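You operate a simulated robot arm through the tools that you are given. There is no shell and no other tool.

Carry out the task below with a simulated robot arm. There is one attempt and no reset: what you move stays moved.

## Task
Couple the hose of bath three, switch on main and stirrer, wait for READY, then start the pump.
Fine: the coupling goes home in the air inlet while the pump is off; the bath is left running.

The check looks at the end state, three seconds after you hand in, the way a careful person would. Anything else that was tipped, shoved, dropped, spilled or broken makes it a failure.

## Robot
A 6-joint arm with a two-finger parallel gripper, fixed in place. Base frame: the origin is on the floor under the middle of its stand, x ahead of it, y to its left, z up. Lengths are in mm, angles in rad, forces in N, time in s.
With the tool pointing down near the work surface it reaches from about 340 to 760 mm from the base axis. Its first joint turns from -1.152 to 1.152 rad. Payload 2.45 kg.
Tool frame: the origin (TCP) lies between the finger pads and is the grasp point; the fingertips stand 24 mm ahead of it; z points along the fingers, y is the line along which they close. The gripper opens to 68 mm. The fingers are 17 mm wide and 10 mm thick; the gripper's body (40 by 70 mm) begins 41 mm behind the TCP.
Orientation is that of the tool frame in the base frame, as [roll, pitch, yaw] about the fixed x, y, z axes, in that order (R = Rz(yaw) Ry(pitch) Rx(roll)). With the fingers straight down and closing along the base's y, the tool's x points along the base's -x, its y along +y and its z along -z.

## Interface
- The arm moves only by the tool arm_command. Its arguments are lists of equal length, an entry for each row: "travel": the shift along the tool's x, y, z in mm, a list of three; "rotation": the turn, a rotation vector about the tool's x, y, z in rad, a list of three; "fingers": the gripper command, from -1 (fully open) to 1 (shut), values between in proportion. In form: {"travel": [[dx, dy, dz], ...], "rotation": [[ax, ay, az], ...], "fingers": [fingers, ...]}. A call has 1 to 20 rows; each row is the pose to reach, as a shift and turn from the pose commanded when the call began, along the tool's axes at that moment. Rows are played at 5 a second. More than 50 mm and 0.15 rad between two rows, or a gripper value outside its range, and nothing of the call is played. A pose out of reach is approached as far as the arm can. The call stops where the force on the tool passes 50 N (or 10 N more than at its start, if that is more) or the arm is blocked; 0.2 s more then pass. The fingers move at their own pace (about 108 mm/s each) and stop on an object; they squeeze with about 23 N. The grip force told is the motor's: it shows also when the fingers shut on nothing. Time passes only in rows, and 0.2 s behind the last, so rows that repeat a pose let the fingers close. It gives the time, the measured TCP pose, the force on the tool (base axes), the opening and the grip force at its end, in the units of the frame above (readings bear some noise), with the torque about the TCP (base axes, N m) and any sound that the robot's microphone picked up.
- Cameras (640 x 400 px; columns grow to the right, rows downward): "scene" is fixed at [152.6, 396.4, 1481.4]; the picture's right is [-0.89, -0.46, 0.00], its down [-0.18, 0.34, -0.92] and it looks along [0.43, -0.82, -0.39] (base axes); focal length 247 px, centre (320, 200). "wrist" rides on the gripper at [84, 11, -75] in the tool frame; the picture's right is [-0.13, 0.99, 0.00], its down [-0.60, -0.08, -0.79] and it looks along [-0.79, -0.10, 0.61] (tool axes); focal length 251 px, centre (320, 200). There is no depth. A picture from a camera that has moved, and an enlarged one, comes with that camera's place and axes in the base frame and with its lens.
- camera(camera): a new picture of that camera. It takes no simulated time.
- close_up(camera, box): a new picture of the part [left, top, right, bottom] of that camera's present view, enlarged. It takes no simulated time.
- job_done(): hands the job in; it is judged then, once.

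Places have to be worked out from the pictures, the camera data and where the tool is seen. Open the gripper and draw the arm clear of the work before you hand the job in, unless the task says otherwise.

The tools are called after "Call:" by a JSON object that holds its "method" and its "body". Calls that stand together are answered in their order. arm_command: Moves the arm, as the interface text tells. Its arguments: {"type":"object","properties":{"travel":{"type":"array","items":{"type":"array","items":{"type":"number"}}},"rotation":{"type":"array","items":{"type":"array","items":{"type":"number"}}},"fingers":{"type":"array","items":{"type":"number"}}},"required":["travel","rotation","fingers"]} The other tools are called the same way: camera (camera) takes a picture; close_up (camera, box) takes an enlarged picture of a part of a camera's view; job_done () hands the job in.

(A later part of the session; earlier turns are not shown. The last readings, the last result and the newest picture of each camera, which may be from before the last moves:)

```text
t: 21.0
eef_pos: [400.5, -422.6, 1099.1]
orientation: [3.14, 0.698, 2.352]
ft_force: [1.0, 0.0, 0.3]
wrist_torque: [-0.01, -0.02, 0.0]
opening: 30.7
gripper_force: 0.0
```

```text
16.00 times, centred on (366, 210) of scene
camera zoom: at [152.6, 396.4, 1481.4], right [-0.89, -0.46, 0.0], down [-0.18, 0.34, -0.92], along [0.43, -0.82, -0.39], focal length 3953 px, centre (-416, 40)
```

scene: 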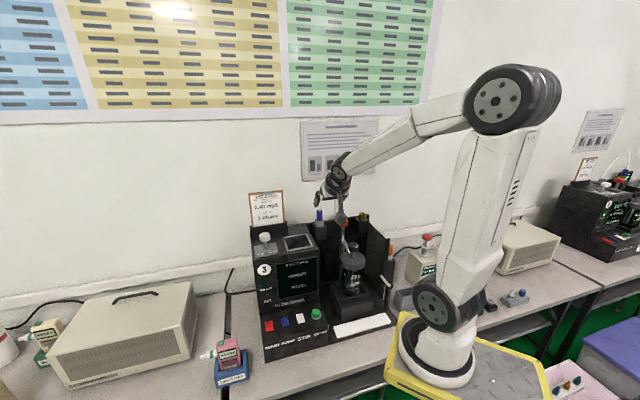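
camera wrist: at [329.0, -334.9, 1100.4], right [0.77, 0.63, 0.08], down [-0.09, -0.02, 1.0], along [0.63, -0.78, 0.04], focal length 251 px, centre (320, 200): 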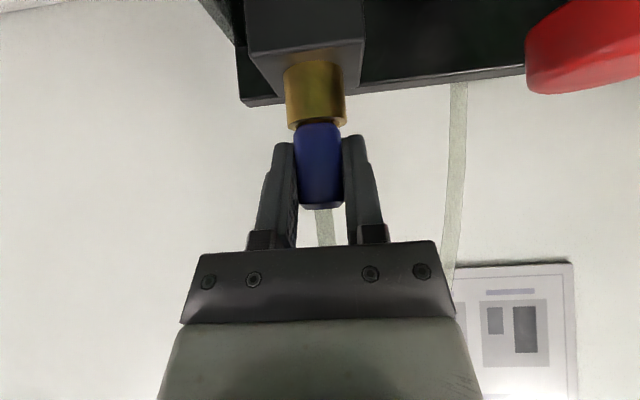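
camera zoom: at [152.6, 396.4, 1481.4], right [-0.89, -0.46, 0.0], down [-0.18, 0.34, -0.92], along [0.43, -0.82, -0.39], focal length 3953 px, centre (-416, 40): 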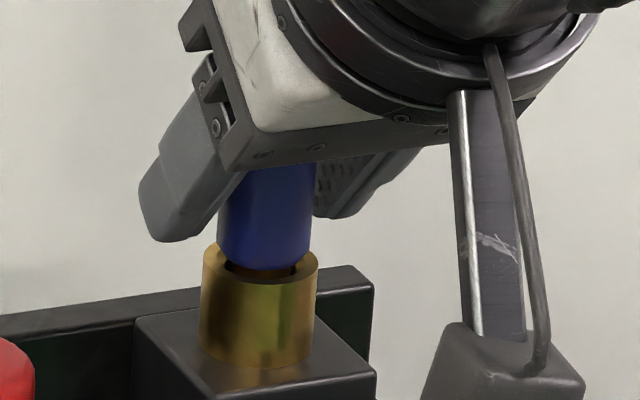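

The coupling stays put, with the cone end roughly at the rim plane and no click heard. Another bath on the right may show what a fully home coupling looks like, so I'll look there for reference.

Call:
{"method": "close_up", "body": {"camera": "scene", "box": [540, 150, 640, 270]}}

Call:
{"method": "close_up", "body": {"camera": "scene", "box": [592, 165, 640, 195]}}

Call:
{"method": "camera", "body": {"camera": "scene"}}

```text
3.33 times, centred on (590, 210) of scene
camera zoom: at [152.6, 396.4, 1481.4], right [-0.89, -0.46, 0.0], down [-0.18, 0.34, -0.92], along [0.43, -0.82, -0.39], focal length 824 px, centre (-580, 167)
```

zoom: 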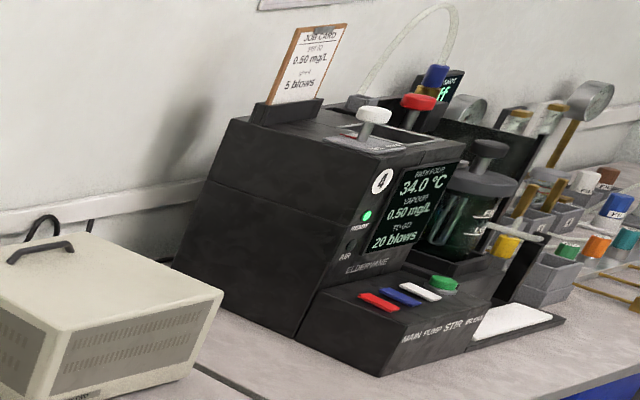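

```text
13.33 times, centred on (616, 180) of scene
camera zoom: at [152.6, 396.4, 1481.4], right [-0.89, -0.46, 0.0], down [-0.18, 0.34, -0.92], along [0.43, -0.82, -0.39], focal length 3294 px, centre (-3627, 467)
```

zoom: 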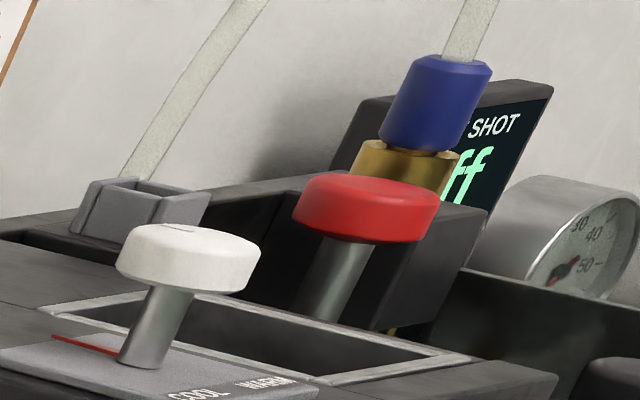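

```text
taken
```

scene: 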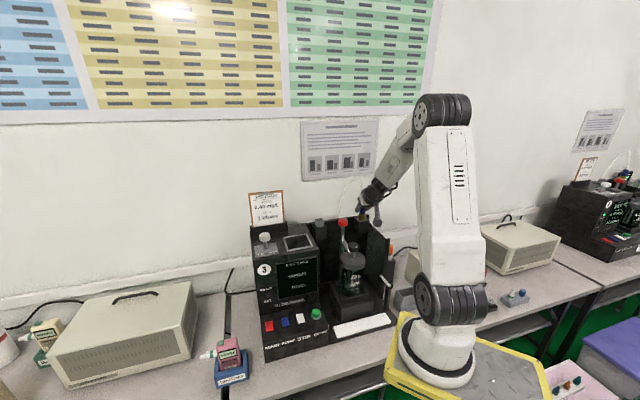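

Bath four's coupling is a good reference, since it also seems to rest with its blue end just at the brass rim. I'll zoom in harder on that one and on ours to compare the seating.

Call:
{"method": "close_up", "body": {"camera": "scene", "box": [615, 167, 631, 177]}}

Call:
{"method": "close_up", "body": {"camera": "scene", "box": [358, 206, 374, 216]}}

Call:
{"method": "close_up", "body": {"camera": "scene", "box": [592, 195, 624, 215]}}

Call:
{"method": "close_up", "body": {"camera": "scene", "box": [640, 235, 672, 255]}}

```text
16.00 times, centred on (623, 172) of scene
camera zoom: at [152.6, 396.4, 1481.4], right [-0.89, -0.46, 0.0], down [-0.18, 0.34, -0.92], along [0.43, -0.82, -0.39], focal length 3953 px, centre (-4528, 648)
```

zoom: 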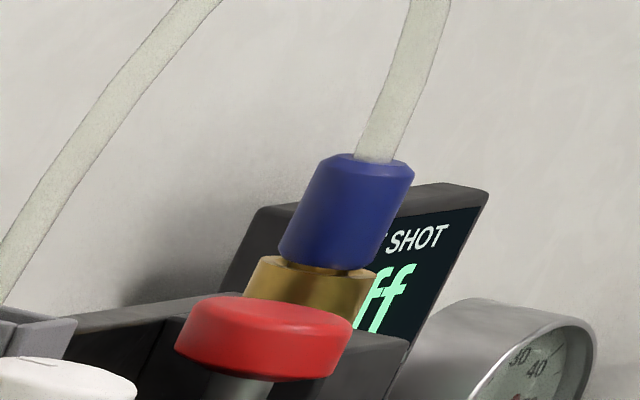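

```text
16.00 times, centred on (366, 211) of scene
camera zoom: at [152.6, 396.4, 1481.4], right [-0.89, -0.46, 0.0], down [-0.18, 0.34, -0.92], along [0.43, -0.82, -0.39], focal length 3953 px, centre (-416, 24)
```

zoom: 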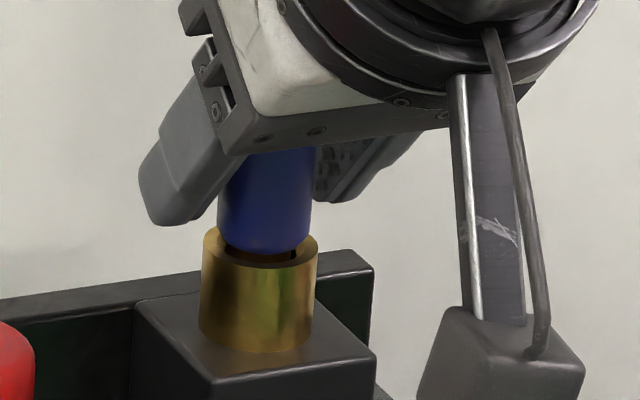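

```text
16.00 times, centred on (608, 205) of scene
camera zoom: at [152.6, 396.4, 1481.4], right [-0.89, -0.46, 0.0], down [-0.18, 0.34, -0.92], along [0.43, -0.82, -0.39], focal length 3953 px, centre (-4288, 120)
```

zoom: 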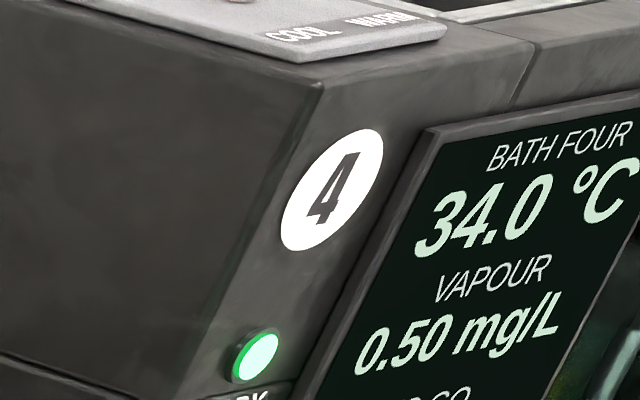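

```text
refused: 672 is not a number from 0 to 640
```

Ours looks seated the same way as bath four's: a hard stop twice at about 20 N, with the same thin gap. I'll back the open gripper straight off along the tool axis and check that the coupling stays.

Call:
{"method": "arm_command", "body": {"travel": [[0, 0, -8], [0, 0, -18], [0, 0, -30], [0, 0, -45], [0, 0, -60], [0, 0, -80], [0, 0, -80]], "rotation": [[0, 0, 0], [0, 0, 0], [0, 0, 0], [0, 0, 0], [0, 0, 0], [0, 0, 0], [0, 0, 0]], "fingers": [-0.2, -0.2, -0.2, -0.2, -0.2, -0.2, -0.2]}}

Call:
{"method": "camera", "body": {"camera": "wrist"}}

Call:
{"method": "close_up", "body": {"camera": "scene", "box": [350, 196, 382, 216]}}

```text
t: 22.6
eef_pos: [363.2, -386.0, 1160.6]
orientation: [3.139, 0.699, 2.355]
ft_force: [-0.2, 0.9, -1.0]
wrist_torque: [-0.01, 0.03, 0.01]
opening: 40.6
gripper_force: 0.1
```

```text
taken
camera wrist: at [291.7, -297.7, 1163.7], right [0.77, 0.63, 0.08], down [-0.09, -0.02, 1.0], along [0.63, -0.78, 0.04], focal length 251 px, centre (320, 200)
```

wrist: 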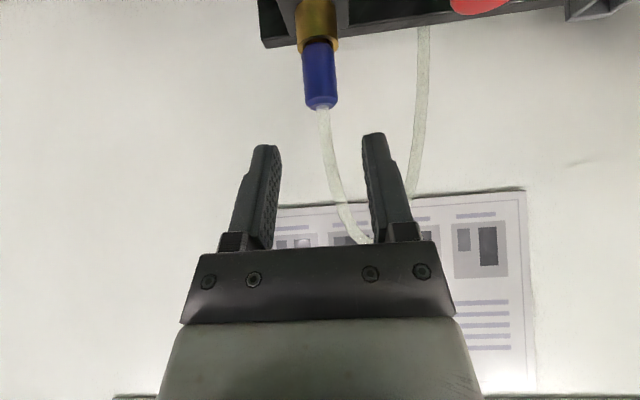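

```text
16.00 times, centred on (366, 206) of scene
camera zoom: at [152.6, 396.4, 1481.4], right [-0.89, -0.46, 0.0], down [-0.18, 0.34, -0.92], along [0.43, -0.82, -0.39], focal length 3953 px, centre (-416, 104)
```

zoom: 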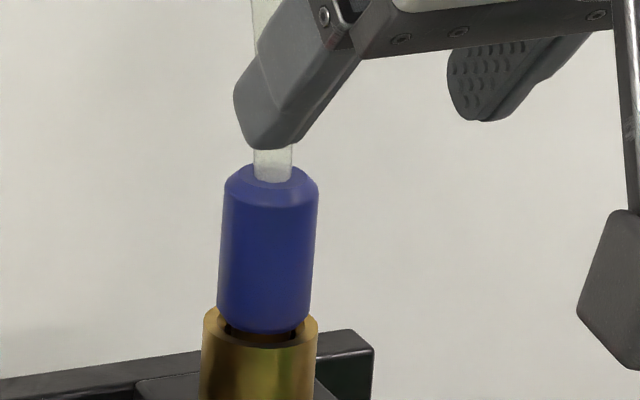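

The coupling stands upright on its own, with its top about 37 mm above the rim, the same as bath four's. Next I'll study the rocker switches on bath four, which is running, and on ours to learn what on and off look like.

Call:
{"method": "close_up", "body": {"camera": "scene", "box": [600, 230, 640, 255]}}

Call:
{"method": "close_up", "body": {"camera": "scene", "box": [258, 305, 322, 345]}}

```text
16.00 times, centred on (620, 242) of scene
camera zoom: at [152.6, 396.4, 1481.4], right [-0.89, -0.46, 0.0], down [-0.18, 0.34, -0.92], along [0.43, -0.82, -0.39], focal length 3953 px, centre (-4480, -480)
```

zoom: 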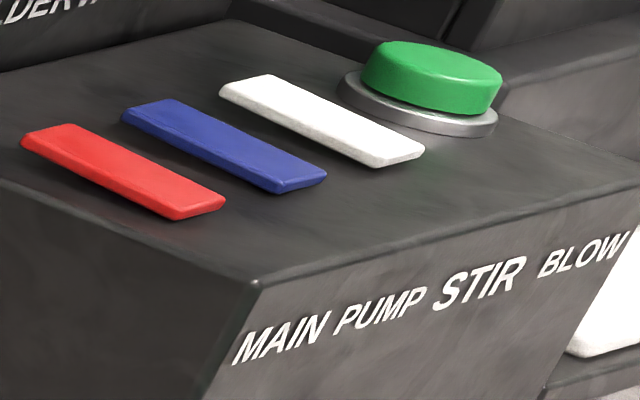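

```text
10.00 times, centred on (290, 325) of scene
camera zoom: at [152.6, 396.4, 1481.4], right [-0.89, -0.46, 0.0], down [-0.18, 0.34, -0.92], along [0.43, -0.82, -0.39], focal length 2471 px, centre (620, -1050)
```

zoom: 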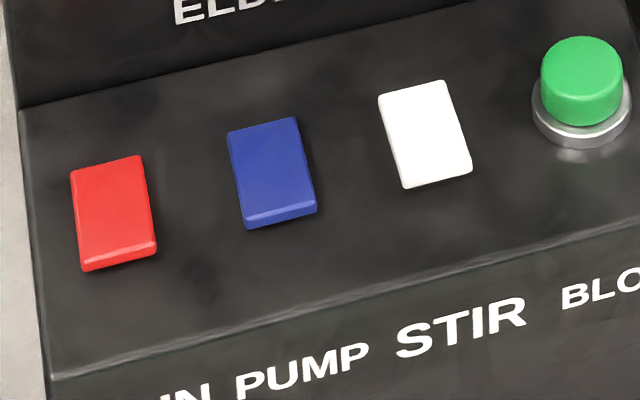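

Bath four's rockers look alike, so I need a closer look at ours. I'll fly the arm over to in front of the console with less tilt, closing the fingers for pressing.

Call:
{"method": "arm_command", "body": {"travel": [[18.7, 28.5, -5.2], [37.4, 56.9, -10.4], [56.0, 85.4, -15.6], [74.7, 113.9, -20.8], [93.4, 142.4, -26.0], [112.1, 170.8, -31.2], [130.8, 199.3, -36.4], [149.4, 227.8, -41.6], [168.1, 256.2, -46.8], [186.8, 284.7, -52.0], [186.8, 284.7, -52.0]], "rotation": [[0, 0.045, 0], [0, 0.09, 0], [0, 0.135, 0], [0, 0.18, 0], [0, 0.225, 0], [0, 0.27, 0], [0, 0.315, 0], [0, 0.36, 0], [0, 0.405, 0], [0, 0.45, 0], [0, 0.45, 0]], "fingers": [-0.2, -0.2, -0.2, 0, 0.5, 1, 1, 1, 1, 1, 1]}}

Call:
{"method": "camera", "body": {"camera": "wrist"}}

Call:
{"method": "camera", "body": {"camera": "scene"}}

```text
t: 25.0
eef_pos: [440.9, -58.9, 1080.9]
orientation: [-3.14, 0.25, 2.353]
ft_force: [0.4, -0.1, 1.0]
wrist_torque: [0.01, 0.0, 0.01]
opening: 0.3
gripper_force: 23.3
```

```text
taken
camera wrist: at [378.4, 21.0, 1132.5], right [0.79, 0.61, 0.03], down [0.22, -0.33, 0.92], along [0.57, -0.72, -0.4], focal length 251 px, centre (320, 200)
```

wrist: 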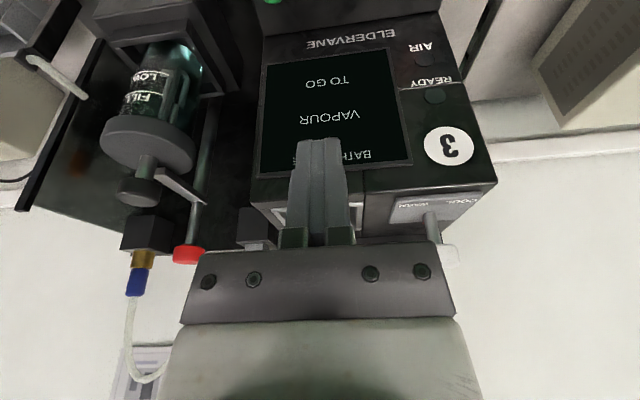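

```text
taken
```

scene: 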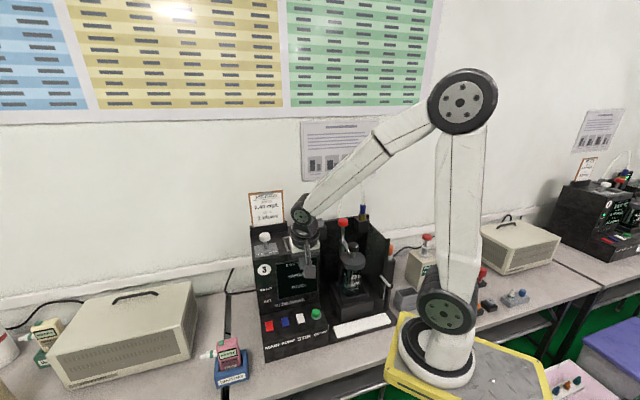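

The lamps READY and AIR are dark, and the screen shows only its labels. I'll come down in front of the console to view the rockers obliquely.

Call:
{"method": "arm_command", "body": {"travel": [[18.2, 7.6, 16.3], [36.4, 15.2, 32.5], [54.6, 22.8, 48.8], [72.8, 30.4, 65.0], [72.8, 30.4, 65.0]], "rotation": [[0, 0, 0], [0, 0, 0], [0, 0, 0], [0, 0, 0], [0, 0, 0]], "fingers": [1, 1, 1, 1, 1]}}

Call:
{"method": "camera", "body": {"camera": "wrist"}}

Call:
{"method": "close_up", "body": {"camera": "wrist", "box": [240, 20, 400, 120]}}

```text
t: 26.2
eef_pos: [424.1, 2.3, 999.4]
orientation: [3.142, 0.25, 2.357]
ft_force: [0.0, 0.5, -0.1]
wrist_torque: [-0.01, -0.02, 0.0]
opening: 0.0
gripper_force: 23.2
```

```text
taken
camera wrist: at [362.4, 80.8, 1051.2], right [0.79, 0.61, 0.03], down [0.22, -0.33, 0.92], along [0.57, -0.72, -0.4], focal length 251 px, centre (320, 200)
```

wrist: 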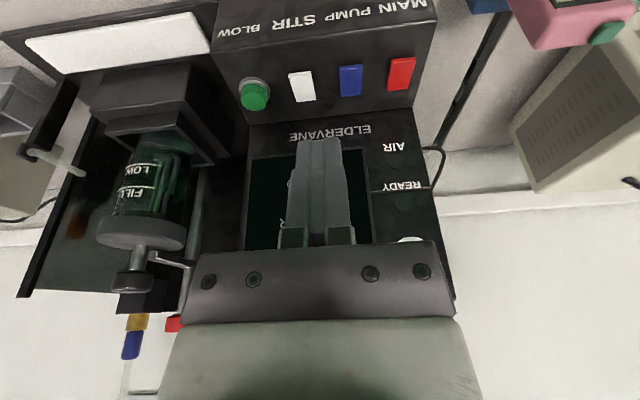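

```text
4.00 times, centred on (320, 70) of wrist
camera zoom: at [362.4, 80.8, 1051.2], right [0.79, 0.61, 0.03], down [0.22, -0.33, 0.92], along [0.57, -0.72, -0.4], focal length 1006 px, centre (320, 720)
```

zoom: 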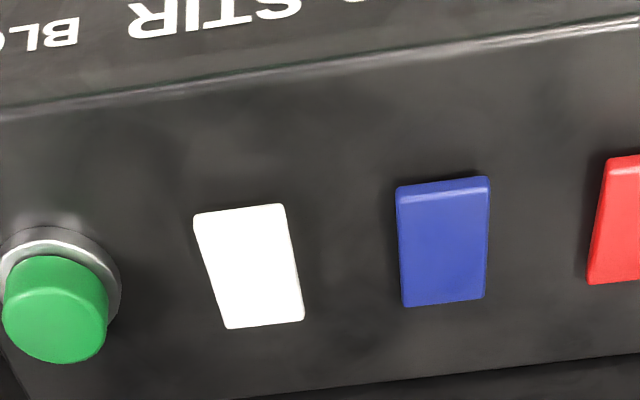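

From this view and the scene, the rockers sit at z of about 857, with red at (528, 0), blue at (495, -34) and white at (462, -66). Their front ends look raised, so I'll move over the front end of MAIN.

Call:
{"method": "arm_command", "body": {"travel": [[-9.0, 14.3, 17.7], [-18.1, 28.6, 35.3], [-27.1, 43.0, 53.0], [-36.2, 57.3, 70.6], [-45.2, 71.6, 88.3], [-45.2, 71.6, 88.3]], "rotation": [[0, 0, 0], [0, 0, 0], [0, 0, 0], [0, 0, 0], [0, 0, 0], [0, 0, 0]], "fingers": [1, 1, 1, 1, 1, 1]}}

Call:
{"method": "camera", "body": {"camera": "wrist"}}

Call:
{"method": "close_up", "body": {"camera": "scene", "box": [240, 270, 336, 330]}}

```text
t: 27.6
eef_pos: [521.3, 6.8, 924.4]
orientation: [3.14, 0.25, 2.356]
ft_force: [-0.9, 0.2, 1.0]
wrist_torque: [0.05, -0.03, -0.05]
opening: 0.1
gripper_force: 23.2
```

```text
taken
camera wrist: at [458.9, 85.2, 976.1], right [0.79, 0.61, 0.03], down [0.22, -0.33, 0.92], along [0.57, -0.72, -0.4], focal length 251 px, centre (320, 200)
```

wrist: 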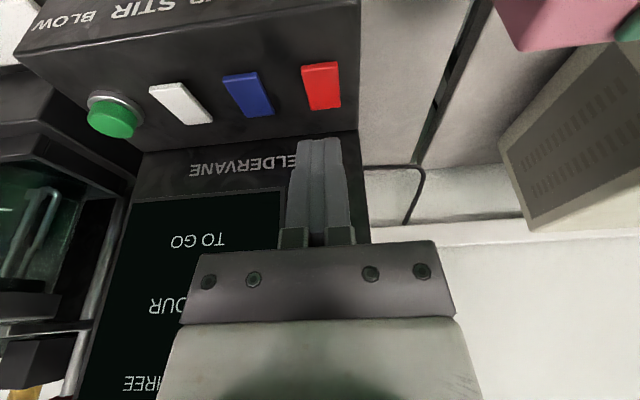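

```text
6.67 times, centred on (288, 300) of scene
camera zoom: at [152.7, 396.4, 1481.4], right [-0.89, -0.46, 0.0], down [-0.18, 0.34, -0.92], along [0.43, -0.82, -0.39], focal length 1647 px, centre (533, -467)
```

zoom: 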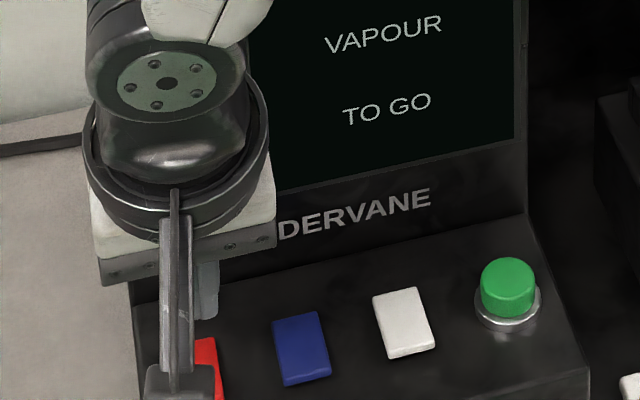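

From here the white and blue rockers are seen at an angle, so I'll zoom in to judge their tilt.

Call:
{"method": "close_up", "body": {"camera": "wrist", "box": [80, 50, 240, 150]}}

Call:
{"method": "close_up", "body": {"camera": "wrist", "box": [210, 50, 370, 150]}}

```text
4.00 times, centred on (160, 100) of wrist
camera zoom: at [458.9, 85.2, 976.1], right [0.79, 0.61, 0.03], down [0.22, -0.33, 0.92], along [0.57, -0.72, -0.4], focal length 1006 px, centre (960, 600)
```

zoom: 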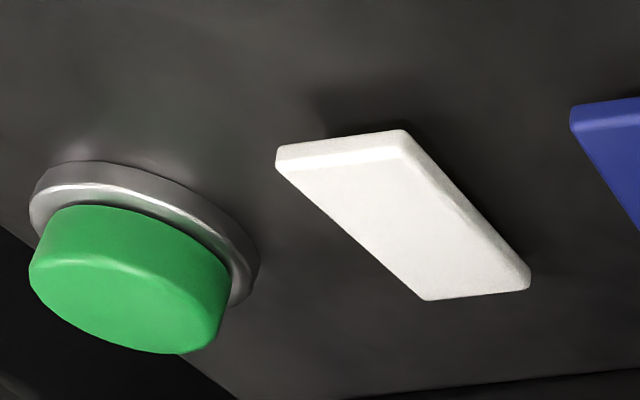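

```text
4.00 times, centred on (290, 100) of wrist
camera zoom: at [458.9, 85.2, 976.1], right [0.79, 0.61, 0.03], down [0.22, -0.33, 0.92], along [0.57, -0.72, -0.4], focal length 1006 px, centre (440, 600)
```

zoom: 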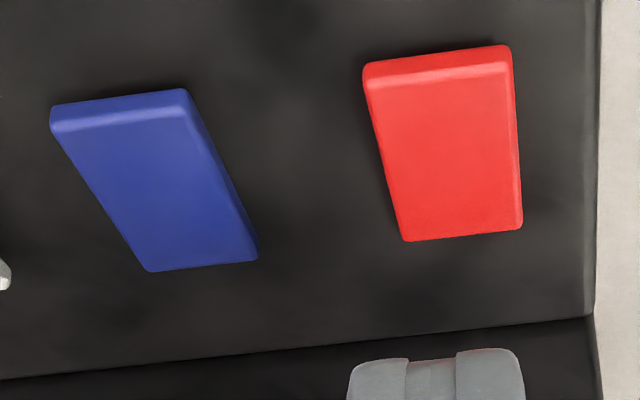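

The shadows suggest the front ends stand proud, so I'll press down on MAIN's front end in small steps and watch the force and the screen.

Call:
{"method": "arm_command", "body": {"travel": [[3.0, 0, 11.6], [5.9, 0, 23.3], [8.7, 0, 33.9], [9.4, 0, 36.8], [9.9, 0, 38.8], [10.4, 0, 40.7], [10.9, 0, 42.6], [10.9, 0, 42.6]], "rotation": [[0, 0, 0], [0, 0, 0], [0, 0, 0], [0, 0, 0], [0, 0, 0], [0, 0, 0], [0, 0, 0], [0, 0, 0]], "fingers": [1, 1, 1, 1, 1, 1, 1, 1]}}

Call:
{"method": "camera", "body": {"camera": "wrist"}}

Call:
{"method": "close_up", "body": {"camera": "scene", "box": [240, 260, 336, 320]}}

```text
t: 29.4
eef_pos: [520.6, 4.1, 880.8]
orientation: [3.138, 0.249, 2.356]
ft_force: [-0.4, 1.2, 0.1]
wrist_torque: [0.0, -0.01, -0.04]
opening: 0.4
gripper_force: 22.8
```

```text
taken
camera wrist: at [457.8, 84.0, 932.4], right [0.79, 0.61, 0.03], down [0.22, -0.33, 0.92], along [0.57, -0.72, -0.4], focal length 251 px, centre (320, 200)
```

wrist: 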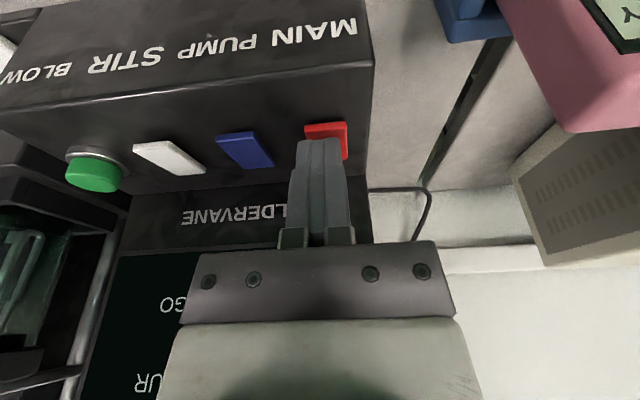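

```text
6.67 times, centred on (288, 290) of scene
camera zoom: at [152.6, 396.4, 1481.4], right [-0.89, -0.46, 0.0], down [-0.18, 0.34, -0.92], along [0.43, -0.82, -0.39], focal length 1647 px, centre (533, -400)
```

zoom: 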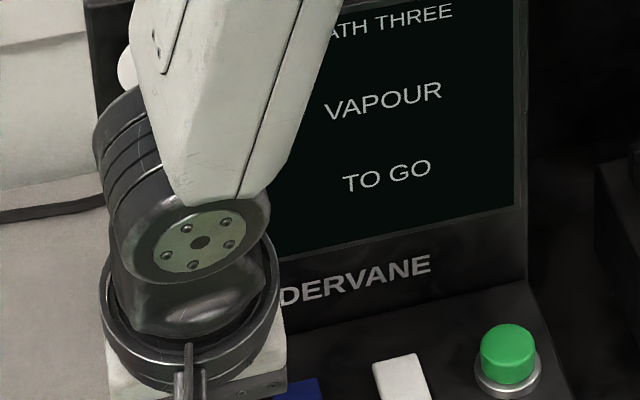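

No contact yet at TCP z 880.8. I'll zoom in to see how the tip stands relative to the rocker.

Call:
{"method": "close_up", "body": {"camera": "wrist", "box": [256, 100, 384, 180]}}

Call:
{"method": "close_up", "body": {"camera": "wrist", "box": [110, 110, 302, 230]}}

Call:
{"method": "close_up", "body": {"camera": "scene", "box": [240, 300, 304, 340]}}

```text
5.00 times, centred on (320, 140) of wrist
camera zoom: at [457.8, 84.0, 932.4], right [0.79, 0.61, 0.03], down [0.22, -0.33, 0.92], along [0.57, -0.72, -0.4], focal length 1257 px, centre (320, 500)
```

zoom: 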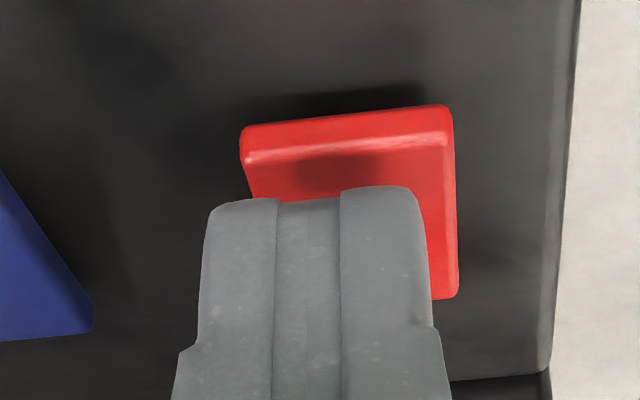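

```text
3.33 times, centred on (206, 170) of wrist
camera zoom: at [457.8, 84.0, 932.4], right [0.79, 0.61, 0.03], down [0.22, -0.33, 0.92], along [0.57, -0.72, -0.4], focal length 838 px, centre (700, 300)
```

zoom: 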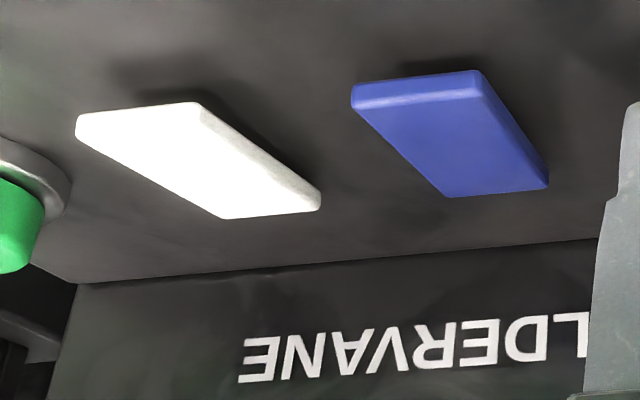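

```text
10.00 times, centred on (272, 320) of scene
camera zoom: at [152.6, 396.4, 1481.4], right [-0.89, -0.46, 0.0], down [-0.18, 0.34, -0.92], along [0.43, -0.82, -0.39], focal length 2471 px, centre (800, -1000)
```

zoom: 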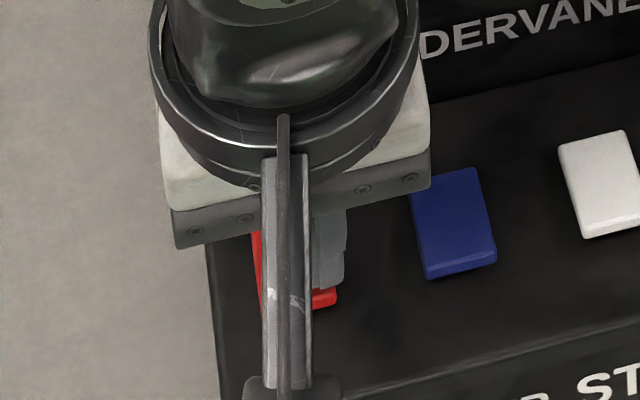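

The tip hovers just above the rocker, about 3 mm to its right, so I'll shift over and keep pressing down in small steps.

Call:
{"method": "arm_command", "body": {"travel": [[0.0, 3.0, 0.0], [0.4, 3.0, 1.5], [0.7, 3.0, 2.9], [1.1, 3.0, 4.4], [1.5, 3.0, 5.8], [1.9, 3.0, 7.3], [1.9, 3.0, 7.3]], "rotation": [[0, 0, 0], [0, 0, 0], [0, 0, 0], [0, 0, 0], [0, 0, 0], [0, 0, 0], [0, 0, 0]], "fingers": [1, 1, 1, 1, 1, 1, 1]}}

Call:
{"method": "close_up", "body": {"camera": "wrist", "box": [256, 100, 384, 180]}}

Call:
{"method": "close_up", "body": {"camera": "scene", "box": [240, 260, 336, 320]}}

```text
t: 31.0
eef_pos: [522.0, 7.7, 874.4]
orientation: [3.14, 0.251, 2.357]
ft_force: [-1.2, 0.0, 0.7]
wrist_torque: [-0.02, 0.0, -0.02]
opening: 0.0
gripper_force: 22.7
```

```text
5.00 times, centred on (320, 140) of wrist
camera zoom: at [460.1, 86.2, 924.8], right [0.79, 0.61, 0.03], down [0.22, -0.33, 0.92], along [0.57, -0.72, -0.4], focal length 1257 px, centre (320, 500)
```

zoom: 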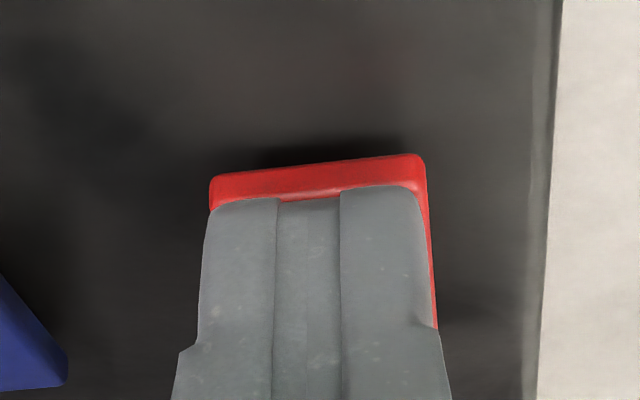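

```text
6.67 times, centred on (288, 290) of scene
camera zoom: at [152.6, 396.4, 1481.4], right [-0.89, -0.46, 0.0], down [-0.18, 0.34, -0.92], along [0.43, -0.82, -0.39], focal length 1647 px, centre (533, -400)
```

zoom: 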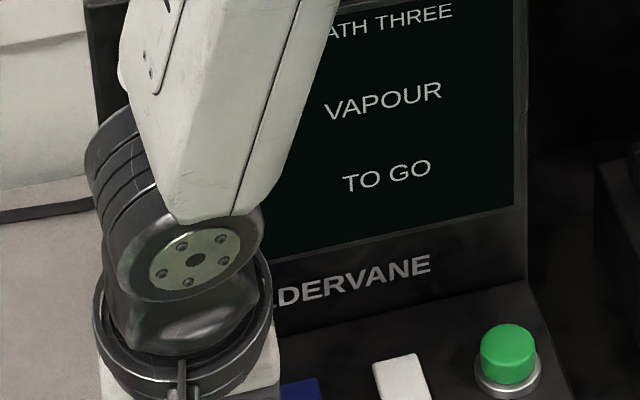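

Comparing the last two wrist views puts the rocker further back and lower than I had it: front edge near (526, 4.5), top z about 846, centre near (538, -7). I'll rise 3 mm, move 12 mm deeper and press the front end again.

Call:
{"method": "arm_command", "body": {"travel": [[-12.9, 0.8, 0.2], [-11.9, 0.8, 4.1], [-11.4, 0.8, 6.0], [-11.0, 0.8, 7.5], [-10.7, 0.8, 8.9], [-10.3, 0.8, 10.4], [-10.3, 0.8, 10.4]], "rotation": [[0, 0, 0], [0, 0, 0], [0, 0, 0], [0, 0, 0], [0, 0, 0], [0, 0, 0], [0, 0, 0]], "fingers": [1, 1, 1, 1, 1, 1, 1]}}

Call:
{"method": "close_up", "body": {"camera": "wrist", "box": [256, 100, 384, 180]}}

Call:
{"method": "close_up", "body": {"camera": "scene", "box": [240, 260, 336, 320]}}

```text
t: 31.9
eef_pos: [532.3, -1.5, 872.6]
orientation: [-3.14, 0.253, 2.356]
ft_force: [-10.3, 3.5, 16.6]
wrist_torque: [0.09, 0.29, 0.01]
opening: 0.0
gripper_force: 22.6
heard: click
stopped in row 4: the force on the tool passed its limit at 56 N (the readings are from after the stop); the commanded pose is now the measured one
```

```text
5.00 times, centred on (320, 140) of wrist
camera zoom: at [469.3, 78.2, 923.6], right [0.79, 0.61, 0.03], down [0.22, -0.33, 0.92], along [0.57, -0.72, -0.39], focal length 1257 px, centre (320, 500)
```

zoom: 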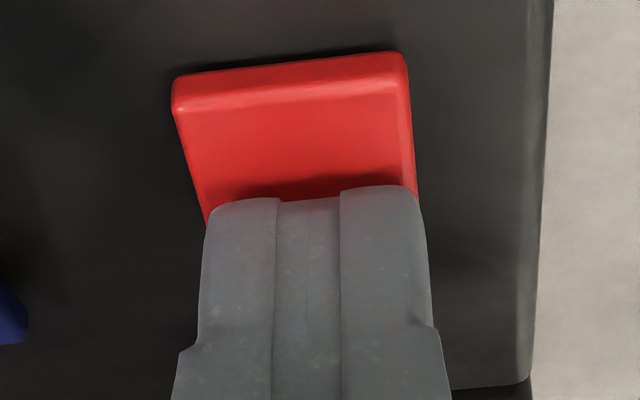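

```text
6.67 times, centred on (288, 290) of scene
camera zoom: at [152.1, 396.4, 1481.4], right [-0.89, -0.46, 0.0], down [-0.18, 0.34, -0.92], along [0.43, -0.82, -0.39], focal length 1647 px, centre (533, -400)
```

zoom: 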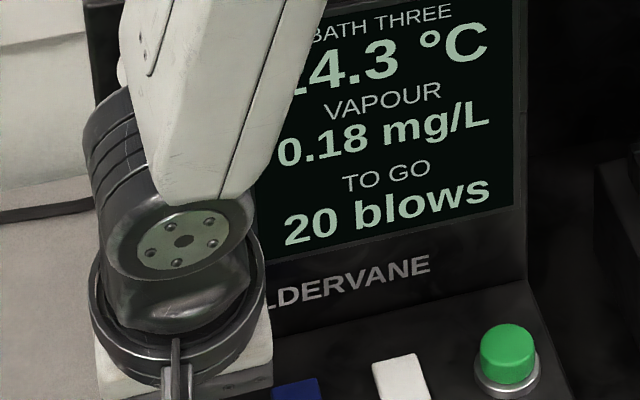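

A click, and MAIN is on: the screen shows about 24.3 °C, 0.18 mg/L and 20 blows to go. The tip landed on the rocker's rear half. I'll rise 30 mm and look at it.

Call:
{"method": "arm_command", "body": {"travel": [[-3.7, 0, -14.5], [-7.4, 0, -29.1], [-7.4, 0, -29.1]], "rotation": [[0, 0, 0], [0, 0, 0], [0, 0, 0]], "fingers": [1, 1, 1]}}

Call:
{"method": "camera", "body": {"camera": "wrist"}}

Call:
{"method": "close_up", "body": {"camera": "wrist", "box": [180, 60, 372, 180]}}

Call:
{"method": "close_up", "body": {"camera": "scene", "box": [240, 255, 336, 315]}}

```text
t: 32.7
eef_pos: [532.1, -0.4, 903.0]
orientation: [3.14, 0.252, 2.355]
ft_force: [0.4, 0.1, 0.0]
wrist_torque: [0.04, -0.02, -0.02]
opening: 0.0
gripper_force: 23.0
```

```text
taken
camera wrist: at [469.4, 78.2, 953.8], right [0.79, 0.61, 0.03], down [0.22, -0.33, 0.92], along [0.57, -0.72, -0.39], focal length 251 px, centre (320, 200)
```

wrist: 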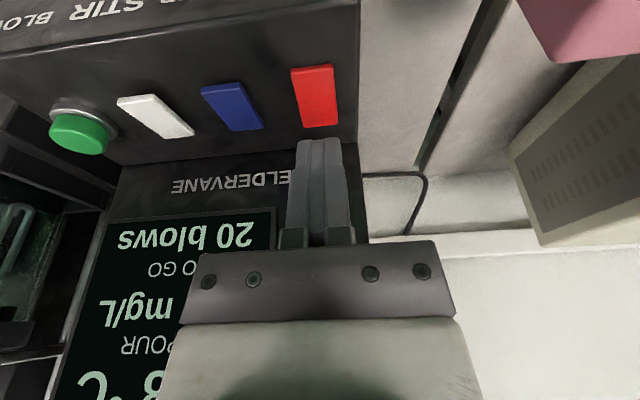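

```text
3.33 times, centred on (276, 120) of wrist
camera zoom: at [469.4, 78.2, 953.8], right [0.79, 0.61, 0.03], down [0.22, -0.33, 0.92], along [0.57, -0.72, -0.39], focal length 838 px, centre (467, 467)
```

zoom: 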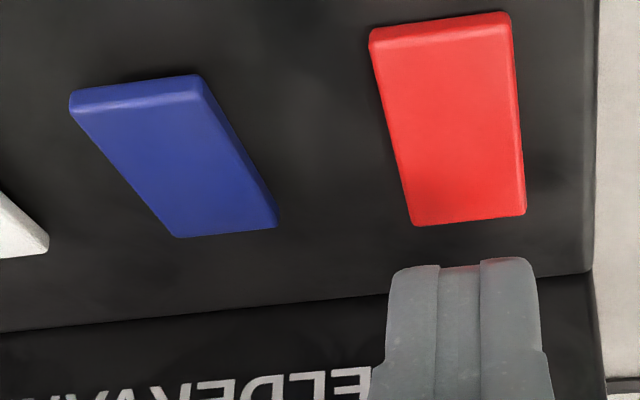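

```text
6.67 times, centred on (288, 285) of scene
camera zoom: at [152.6, 396.4, 1481.4], right [-0.89, -0.46, 0.0], down [-0.18, 0.34, -0.92], along [0.43, -0.82, -0.39], focal length 1647 px, centre (533, -367)
```

zoom: 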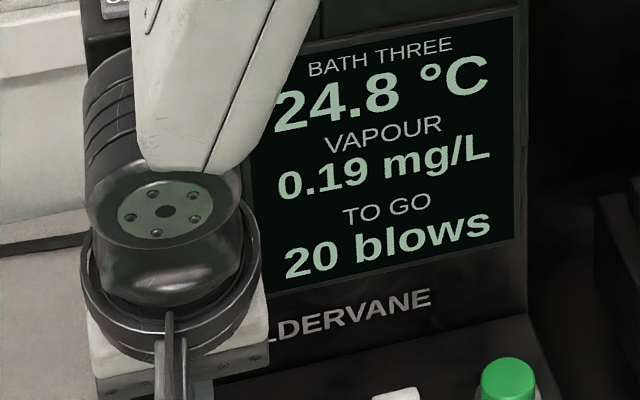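

MAIN is on and the bath is warming (24.8 °C). The image gives white (STIR) about 94 mm along device-right from red, so I'll move over it with the same relative offset.

Call:
{"method": "arm_command", "body": {"travel": [[0, -31, 0], [0, -62, 0], [0, -94, 0], [2.2, -94, 8.7], [4.4, -94, 17.4], [4.4, -94, 17.4]], "rotation": [[0, 0, 0], [0, 0, 0], [0, 0, 0], [0, 0, 0], [0, 0, 0], [0, 0, 0]], "fingers": [1, 1, 1, 1, 1, 1]}}

Call:
{"method": "camera", "body": {"camera": "wrist"}}

Call:
{"method": "close_up", "body": {"camera": "wrist", "box": [256, 80, 384, 160]}}

Call:
{"method": "close_up", "body": {"camera": "scene", "box": [240, 260, 336, 320]}}

```text
t: 34.1
eef_pos: [466.8, -68.4, 884.4]
orientation: [3.14, 0.253, 2.357]
ft_force: [0.1, 1.2, 0.0]
wrist_torque: [0.0, -0.01, 0.0]
opening: 0.0
gripper_force: 23.1
```

```text
taken
camera wrist: at [403.5, 10.8, 936.0], right [0.79, 0.61, 0.03], down [0.22, -0.33, 0.92], along [0.57, -0.72, -0.39], focal length 251 px, centre (320, 200)
```

wrist: 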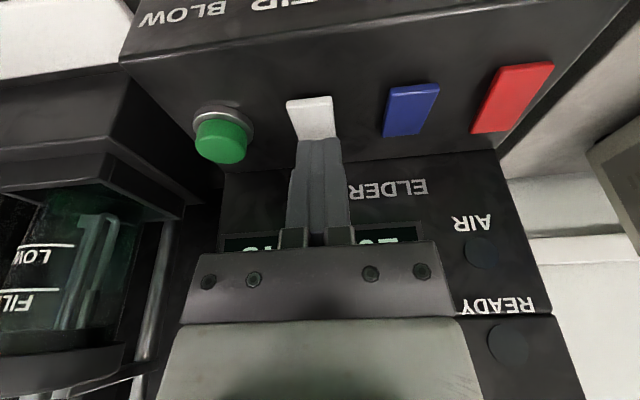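

```text
5.00 times, centred on (320, 120) of wrist
camera zoom: at [403.5, 10.8, 936.0], right [0.79, 0.61, 0.03], down [0.22, -0.33, 0.92], along [0.57, -0.72, -0.39], focal length 1257 px, centre (320, 600)
```

zoom: 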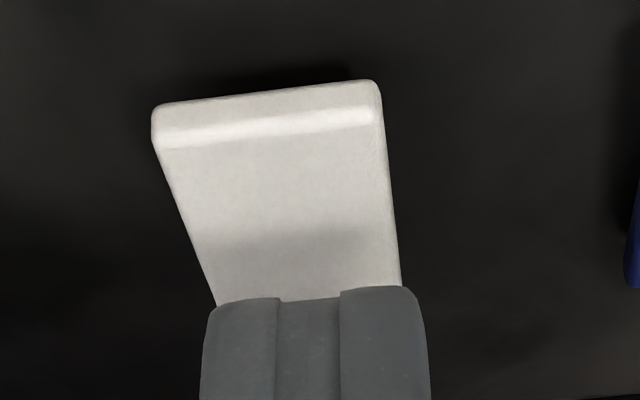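

```text
6.67 times, centred on (288, 290) of scene
camera zoom: at [152.6, 396.4, 1481.4], right [-0.89, -0.46, 0.0], down [-0.18, 0.34, -0.92], along [0.43, -0.82, -0.39], focal length 1647 px, centre (533, -400)
```

zoom: 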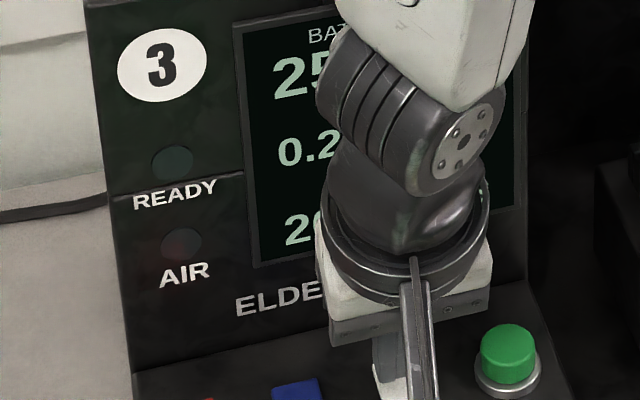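

The tip is lined up over STIR's rear half in the same way as it was for MAIN. I'll press down in fine steps, expecting a click around TCP z 873.

Call:
{"method": "arm_command", "body": {"travel": [[1.0, 0, 3.9], [2.0, 0, 7.8], [2.2, 0, 8.7], [2.5, 0, 9.5], [2.7, 0, 10.3], [2.9, 0, 11.1], [3.1, 0, 11.9], [3.3, 0, 12.7], [3.5, 0, 13.5], [3.7, 0, 14.3]], "rotation": [[0, 0, 0], [0, 0, 0], [0, 0, 0], [0, 0, 0], [0, 0, 0], [0, 0, 0], [0, 0, 0], [0, 0, 0], [0, 0, 0], [0, 0, 0]], "fingers": [1, 1, 1, 1, 1, 1, 1, 1, 1, 1]}}

Call:
{"method": "close_up", "body": {"camera": "wrist", "box": [240, 60, 400, 160]}}

Call:
{"method": "close_up", "body": {"camera": "scene", "box": [240, 250, 400, 350]}}

```text
t: 36.0
eef_pos: [467.1, -68.0, 872.0]
orientation: [3.14, 0.259, 2.356]
ft_force: [-7.7, 1.7, 14.9]
wrist_torque: [0.03, 0.23, -0.07]
opening: 0.0
gripper_force: 23.4
heard: click
stopped in row 9: the force on the tool passed its limit at 53 N (the readings are from after the stop); the commanded pose is now the measured one
```

```text
4.00 times, centred on (320, 110) of wrist
camera zoom: at [403.4, 10.8, 923.4], right [0.79, 0.61, 0.03], down [0.21, -0.33, 0.92], along [0.58, -0.72, -0.39], focal length 1006 px, centre (320, 560)
```

zoom: 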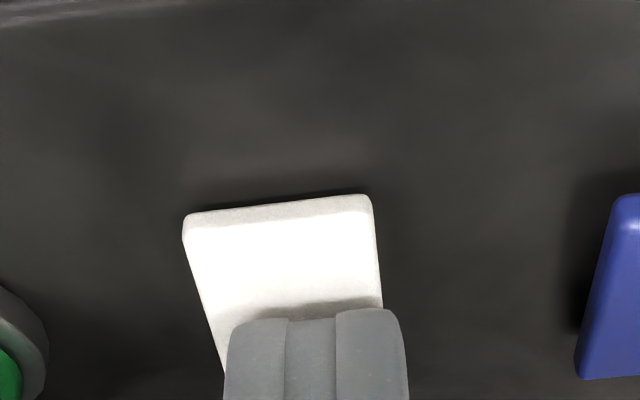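

```text
4.00 times, centred on (320, 300) of scene
camera zoom: at [152.2, 396.4, 1481.4], right [-0.89, -0.46, 0.0], down [-0.18, 0.34, -0.92], along [0.43, -0.82, -0.39], focal length 988 px, centre (320, -200)
```

zoom: 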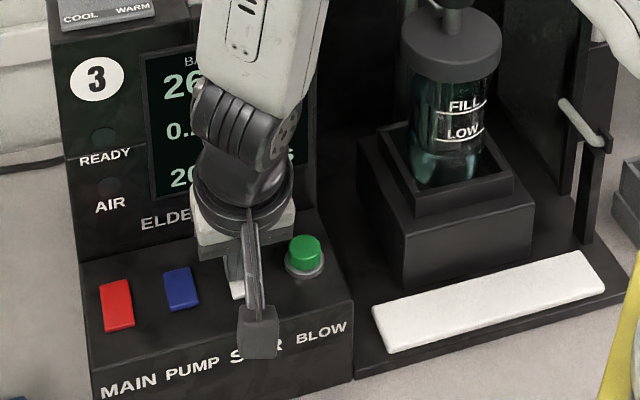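

A click from STIR. I'll lift off and look at both rockers and the bath.

Call:
{"method": "arm_command", "body": {"travel": [[-6, 0, -22], [-12, 0, -44], [-18, 0, -66], [-18, 0, -66]], "rotation": [[0, 0, 0], [0, 0, 0], [0, 0, 0], [0, 0, 0]], "fingers": [1, 1, 1, 1]}}

Call:
{"method": "camera", "body": {"camera": "wrist"}}

Call:
{"method": "close_up", "body": {"camera": "wrist", "box": [260, 20, 420, 120]}}

Call:
{"method": "close_up", "body": {"camera": "scene", "box": [240, 250, 400, 350]}}

```text
t: 37.0
eef_pos: [467.3, -69.2, 941.7]
orientation: [3.139, 0.257, 2.357]
ft_force: [0.7, -0.2, 0.2]
wrist_torque: [-0.01, -0.01, -0.02]
opening: 0.0
gripper_force: 23.1
```

```text
taken
camera wrist: at [404.8, 9.7, 991.8], right [0.79, 0.61, 0.03], down [0.21, -0.33, 0.92], along [0.58, -0.72, -0.39], focal length 251 px, centre (320, 200)
```

wrist: 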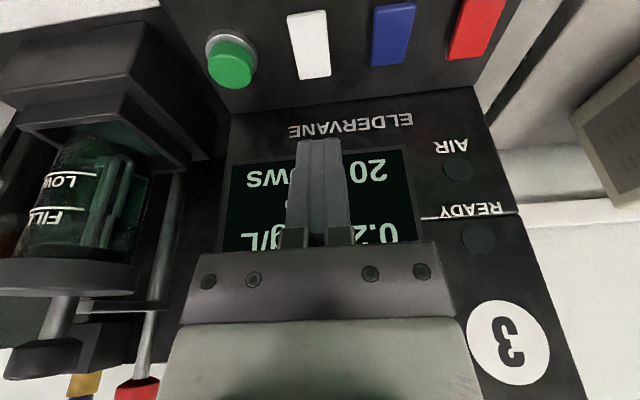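

```text
4.00 times, centred on (340, 70) of wrist
camera zoom: at [404.8, 9.7, 991.8], right [0.79, 0.61, 0.03], down [0.21, -0.33, 0.92], along [0.58, -0.72, -0.39], focal length 1006 px, centre (240, 720)
```

zoom: 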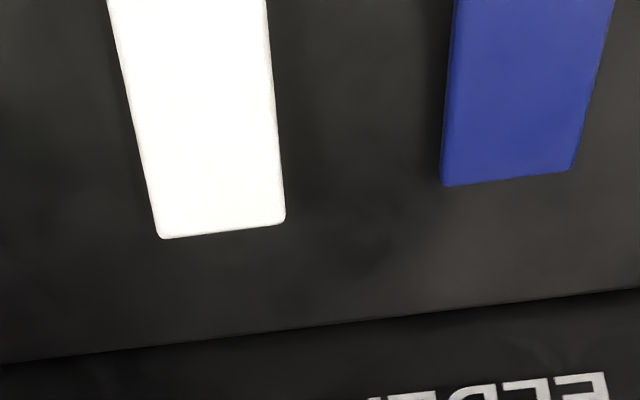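

```text
4.00 times, centred on (320, 300) of scene
camera zoom: at [152.6, 396.4, 1481.4], right [-0.89, -0.46, 0.0], down [-0.18, 0.34, -0.92], along [0.43, -0.82, -0.39], focal length 988 px, centre (320, -200)
```

zoom: 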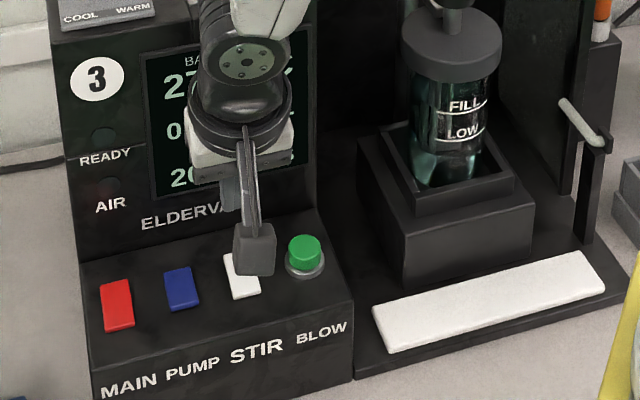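

Red and white now show the same "on" tilt, while blue still sits in its original position. READY is still dark at about 27 °C, so I'll hold here and wait for it.

Call:
{"method": "arm_command", "body": {"travel": [[0, 0, 0], [0, 0, 0], [0, 0, 0], [0, 0, 0], [0, 0, 0], [0, 0, 0], [0, 0, 0], [0, 0, 0], [0, 0, 0], [0, 0, 0], [0, 0, 0], [0, 0, 0], [0, 0, 0], [0, 0, 0], [0, 0, 0], [0, 0, 0], [0, 0, 0], [0, 0, 0], [0, 0, 0], [0, 0, 0]], "rotation": [[0, 0, 0], [0, 0, 0], [0, 0, 0], [0, 0, 0], [0, 0, 0], [0, 0, 0], [0, 0, 0], [0, 0, 0], [0, 0, 0], [0, 0, 0], [0, 0, 0], [0, 0, 0], [0, 0, 0], [0, 0, 0], [0, 0, 0], [0, 0, 0], [0, 0, 0], [0, 0, 0], [0, 0, 0], [0, 0, 0]], "fingers": [1, 1, 1, 1, 1, 1, 1, 1, 1, 1, 1, 1, 1, 1, 1, 1, 1, 1, 1, 1]}}

Call:
{"method": "close_up", "body": {"camera": "scene", "box": [240, 250, 400, 350]}}

Call:
{"method": "camera", "body": {"camera": "wrist"}}

```text
t: 41.2
eef_pos: [468.5, -68.9, 940.4]
orientation: [3.139, 0.257, 2.357]
ft_force: [0.0, -0.2, 0.0]
wrist_torque: [0.0, 0.01, 0.0]
opening: 0.0
gripper_force: 22.8
```

```text
4.00 times, centred on (320, 300) of scene
camera zoom: at [152.6, 396.4, 1481.4], right [-0.89, -0.46, 0.0], down [-0.18, 0.34, -0.92], along [0.43, -0.82, -0.39], focal length 988 px, centre (320, -200)
```

zoom: 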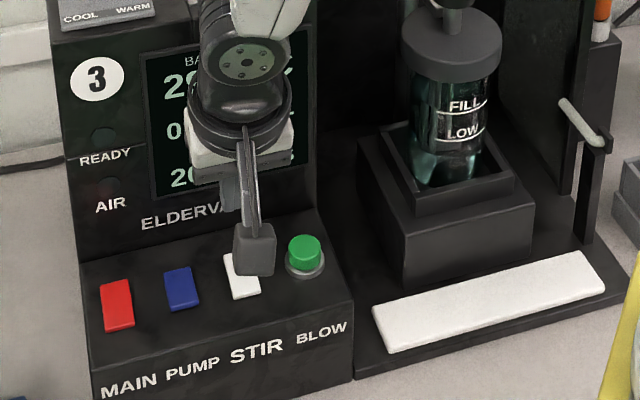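

```text
taken
camera wrist: at [404.9, 9.8, 991.6], right [0.79, 0.61, 0.04], down [0.21, -0.33, 0.92], along [0.58, -0.72, -0.39], focal length 251 px, centre (320, 200)
```

wrist: 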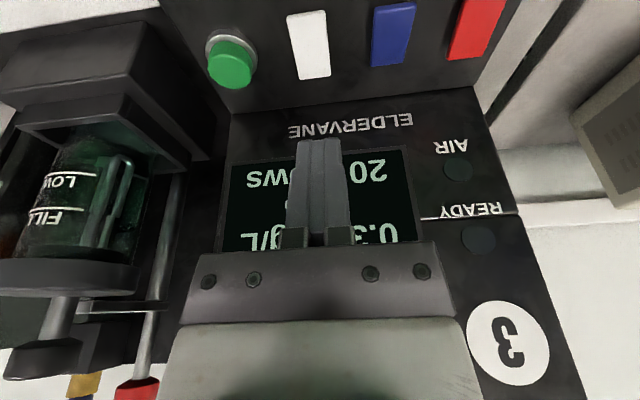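

It's still warming (about 29 °C, 0.3 mg/L) with READY dark, so I'll keep waiting.

Call:
{"method": "arm_command", "body": {"travel": [[0, 0, 0], [0, 0, 0], [0, 0, 0], [0, 0, 0], [0, 0, 0], [0, 0, 0], [0, 0, 0], [0, 0, 0], [0, 0, 0], [0, 0, 0], [0, 0, 0], [0, 0, 0], [0, 0, 0], [0, 0, 0], [0, 0, 0], [0, 0, 0], [0, 0, 0], [0, 0, 0], [0, 0, 0], [0, 0, 0]], "rotation": [[0, 0, 0], [0, 0, 0], [0, 0, 0], [0, 0, 0], [0, 0, 0], [0, 0, 0], [0, 0, 0], [0, 0, 0], [0, 0, 0], [0, 0, 0], [0, 0, 0], [0, 0, 0], [0, 0, 0], [0, 0, 0], [0, 0, 0], [0, 0, 0], [0, 0, 0], [0, 0, 0], [0, 0, 0], [0, 0, 0]], "fingers": [1, 1, 1, 1, 1, 1, 1, 1, 1, 1, 1, 1, 1, 1, 1, 1, 1, 1, 1, 1]}}

Call:
{"method": "close_up", "body": {"camera": "scene", "box": [240, 250, 400, 350]}}

```text
t: 45.4
eef_pos: [467.2, -70.1, 940.1]
orientation: [3.14, 0.258, 2.356]
ft_force: [0.4, 0.2, -0.1]
wrist_torque: [-0.02, 0.0, 0.03]
opening: 0.0
gripper_force: 22.6
```

```text
4.00 times, centred on (320, 300) of scene
camera zoom: at [152.6, 396.4, 1481.4], right [-0.89, -0.46, 0.0], down [-0.18, 0.34, -0.92], along [0.43, -0.82, -0.39], focal length 988 px, centre (320, -200)
```

zoom: 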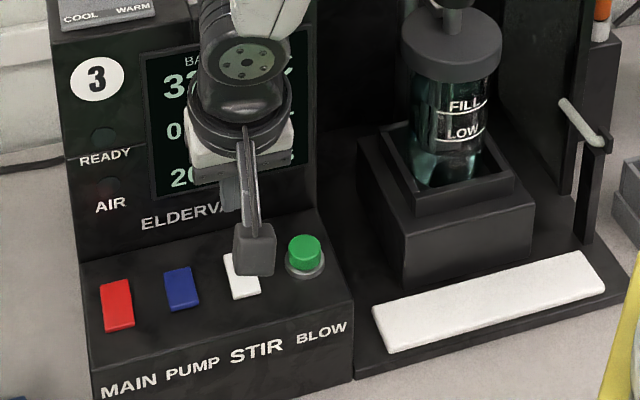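

The temperature is past 30 °C and READY is still dark. I'll wait again.

Call:
{"method": "arm_command", "body": {"travel": [[0, 0, 0], [0, 0, 0], [0, 0, 0], [0, 0, 0], [0, 0, 0], [0, 0, 0], [0, 0, 0], [0, 0, 0], [0, 0, 0], [0, 0, 0], [0, 0, 0], [0, 0, 0], [0, 0, 0], [0, 0, 0], [0, 0, 0], [0, 0, 0], [0, 0, 0], [0, 0, 0], [0, 0, 0], [0, 0, 0]], "rotation": [[0, 0, 0], [0, 0, 0], [0, 0, 0], [0, 0, 0], [0, 0, 0], [0, 0, 0], [0, 0, 0], [0, 0, 0], [0, 0, 0], [0, 0, 0], [0, 0, 0], [0, 0, 0], [0, 0, 0], [0, 0, 0], [0, 0, 0], [0, 0, 0], [0, 0, 0], [0, 0, 0], [0, 0, 0], [0, 0, 0]], "fingers": [1, 1, 1, 1, 1, 1, 1, 1, 1, 1, 1, 1, 1, 1, 1, 1, 1, 1, 1, 1]}}

Call:
{"method": "close_up", "body": {"camera": "scene", "box": [240, 250, 400, 350]}}

```text
t: 49.6
eef_pos: [468.5, -68.9, 939.4]
orientation: [3.141, 0.255, 2.356]
ft_force: [-0.2, 0.9, 0.2]
wrist_torque: [-0.02, -0.02, 0.01]
opening: 0.1
gripper_force: 23.0
```

```text
4.00 times, centred on (320, 300) of scene
camera zoom: at [152.6, 396.4, 1481.4], right [-0.89, -0.46, 0.0], down [-0.18, 0.34, -0.92], along [0.43, -0.82, -0.39], focal length 988 px, centre (320, -200)
```

zoom: 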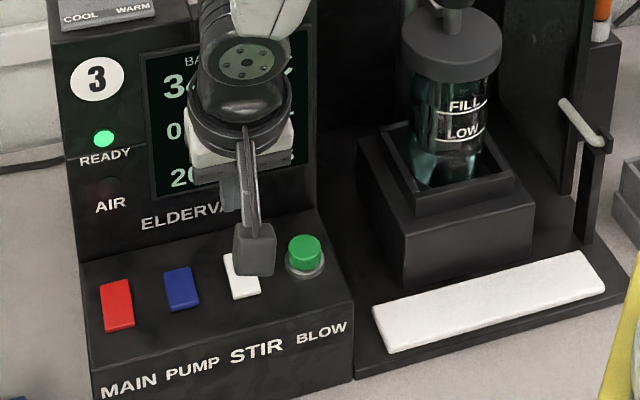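

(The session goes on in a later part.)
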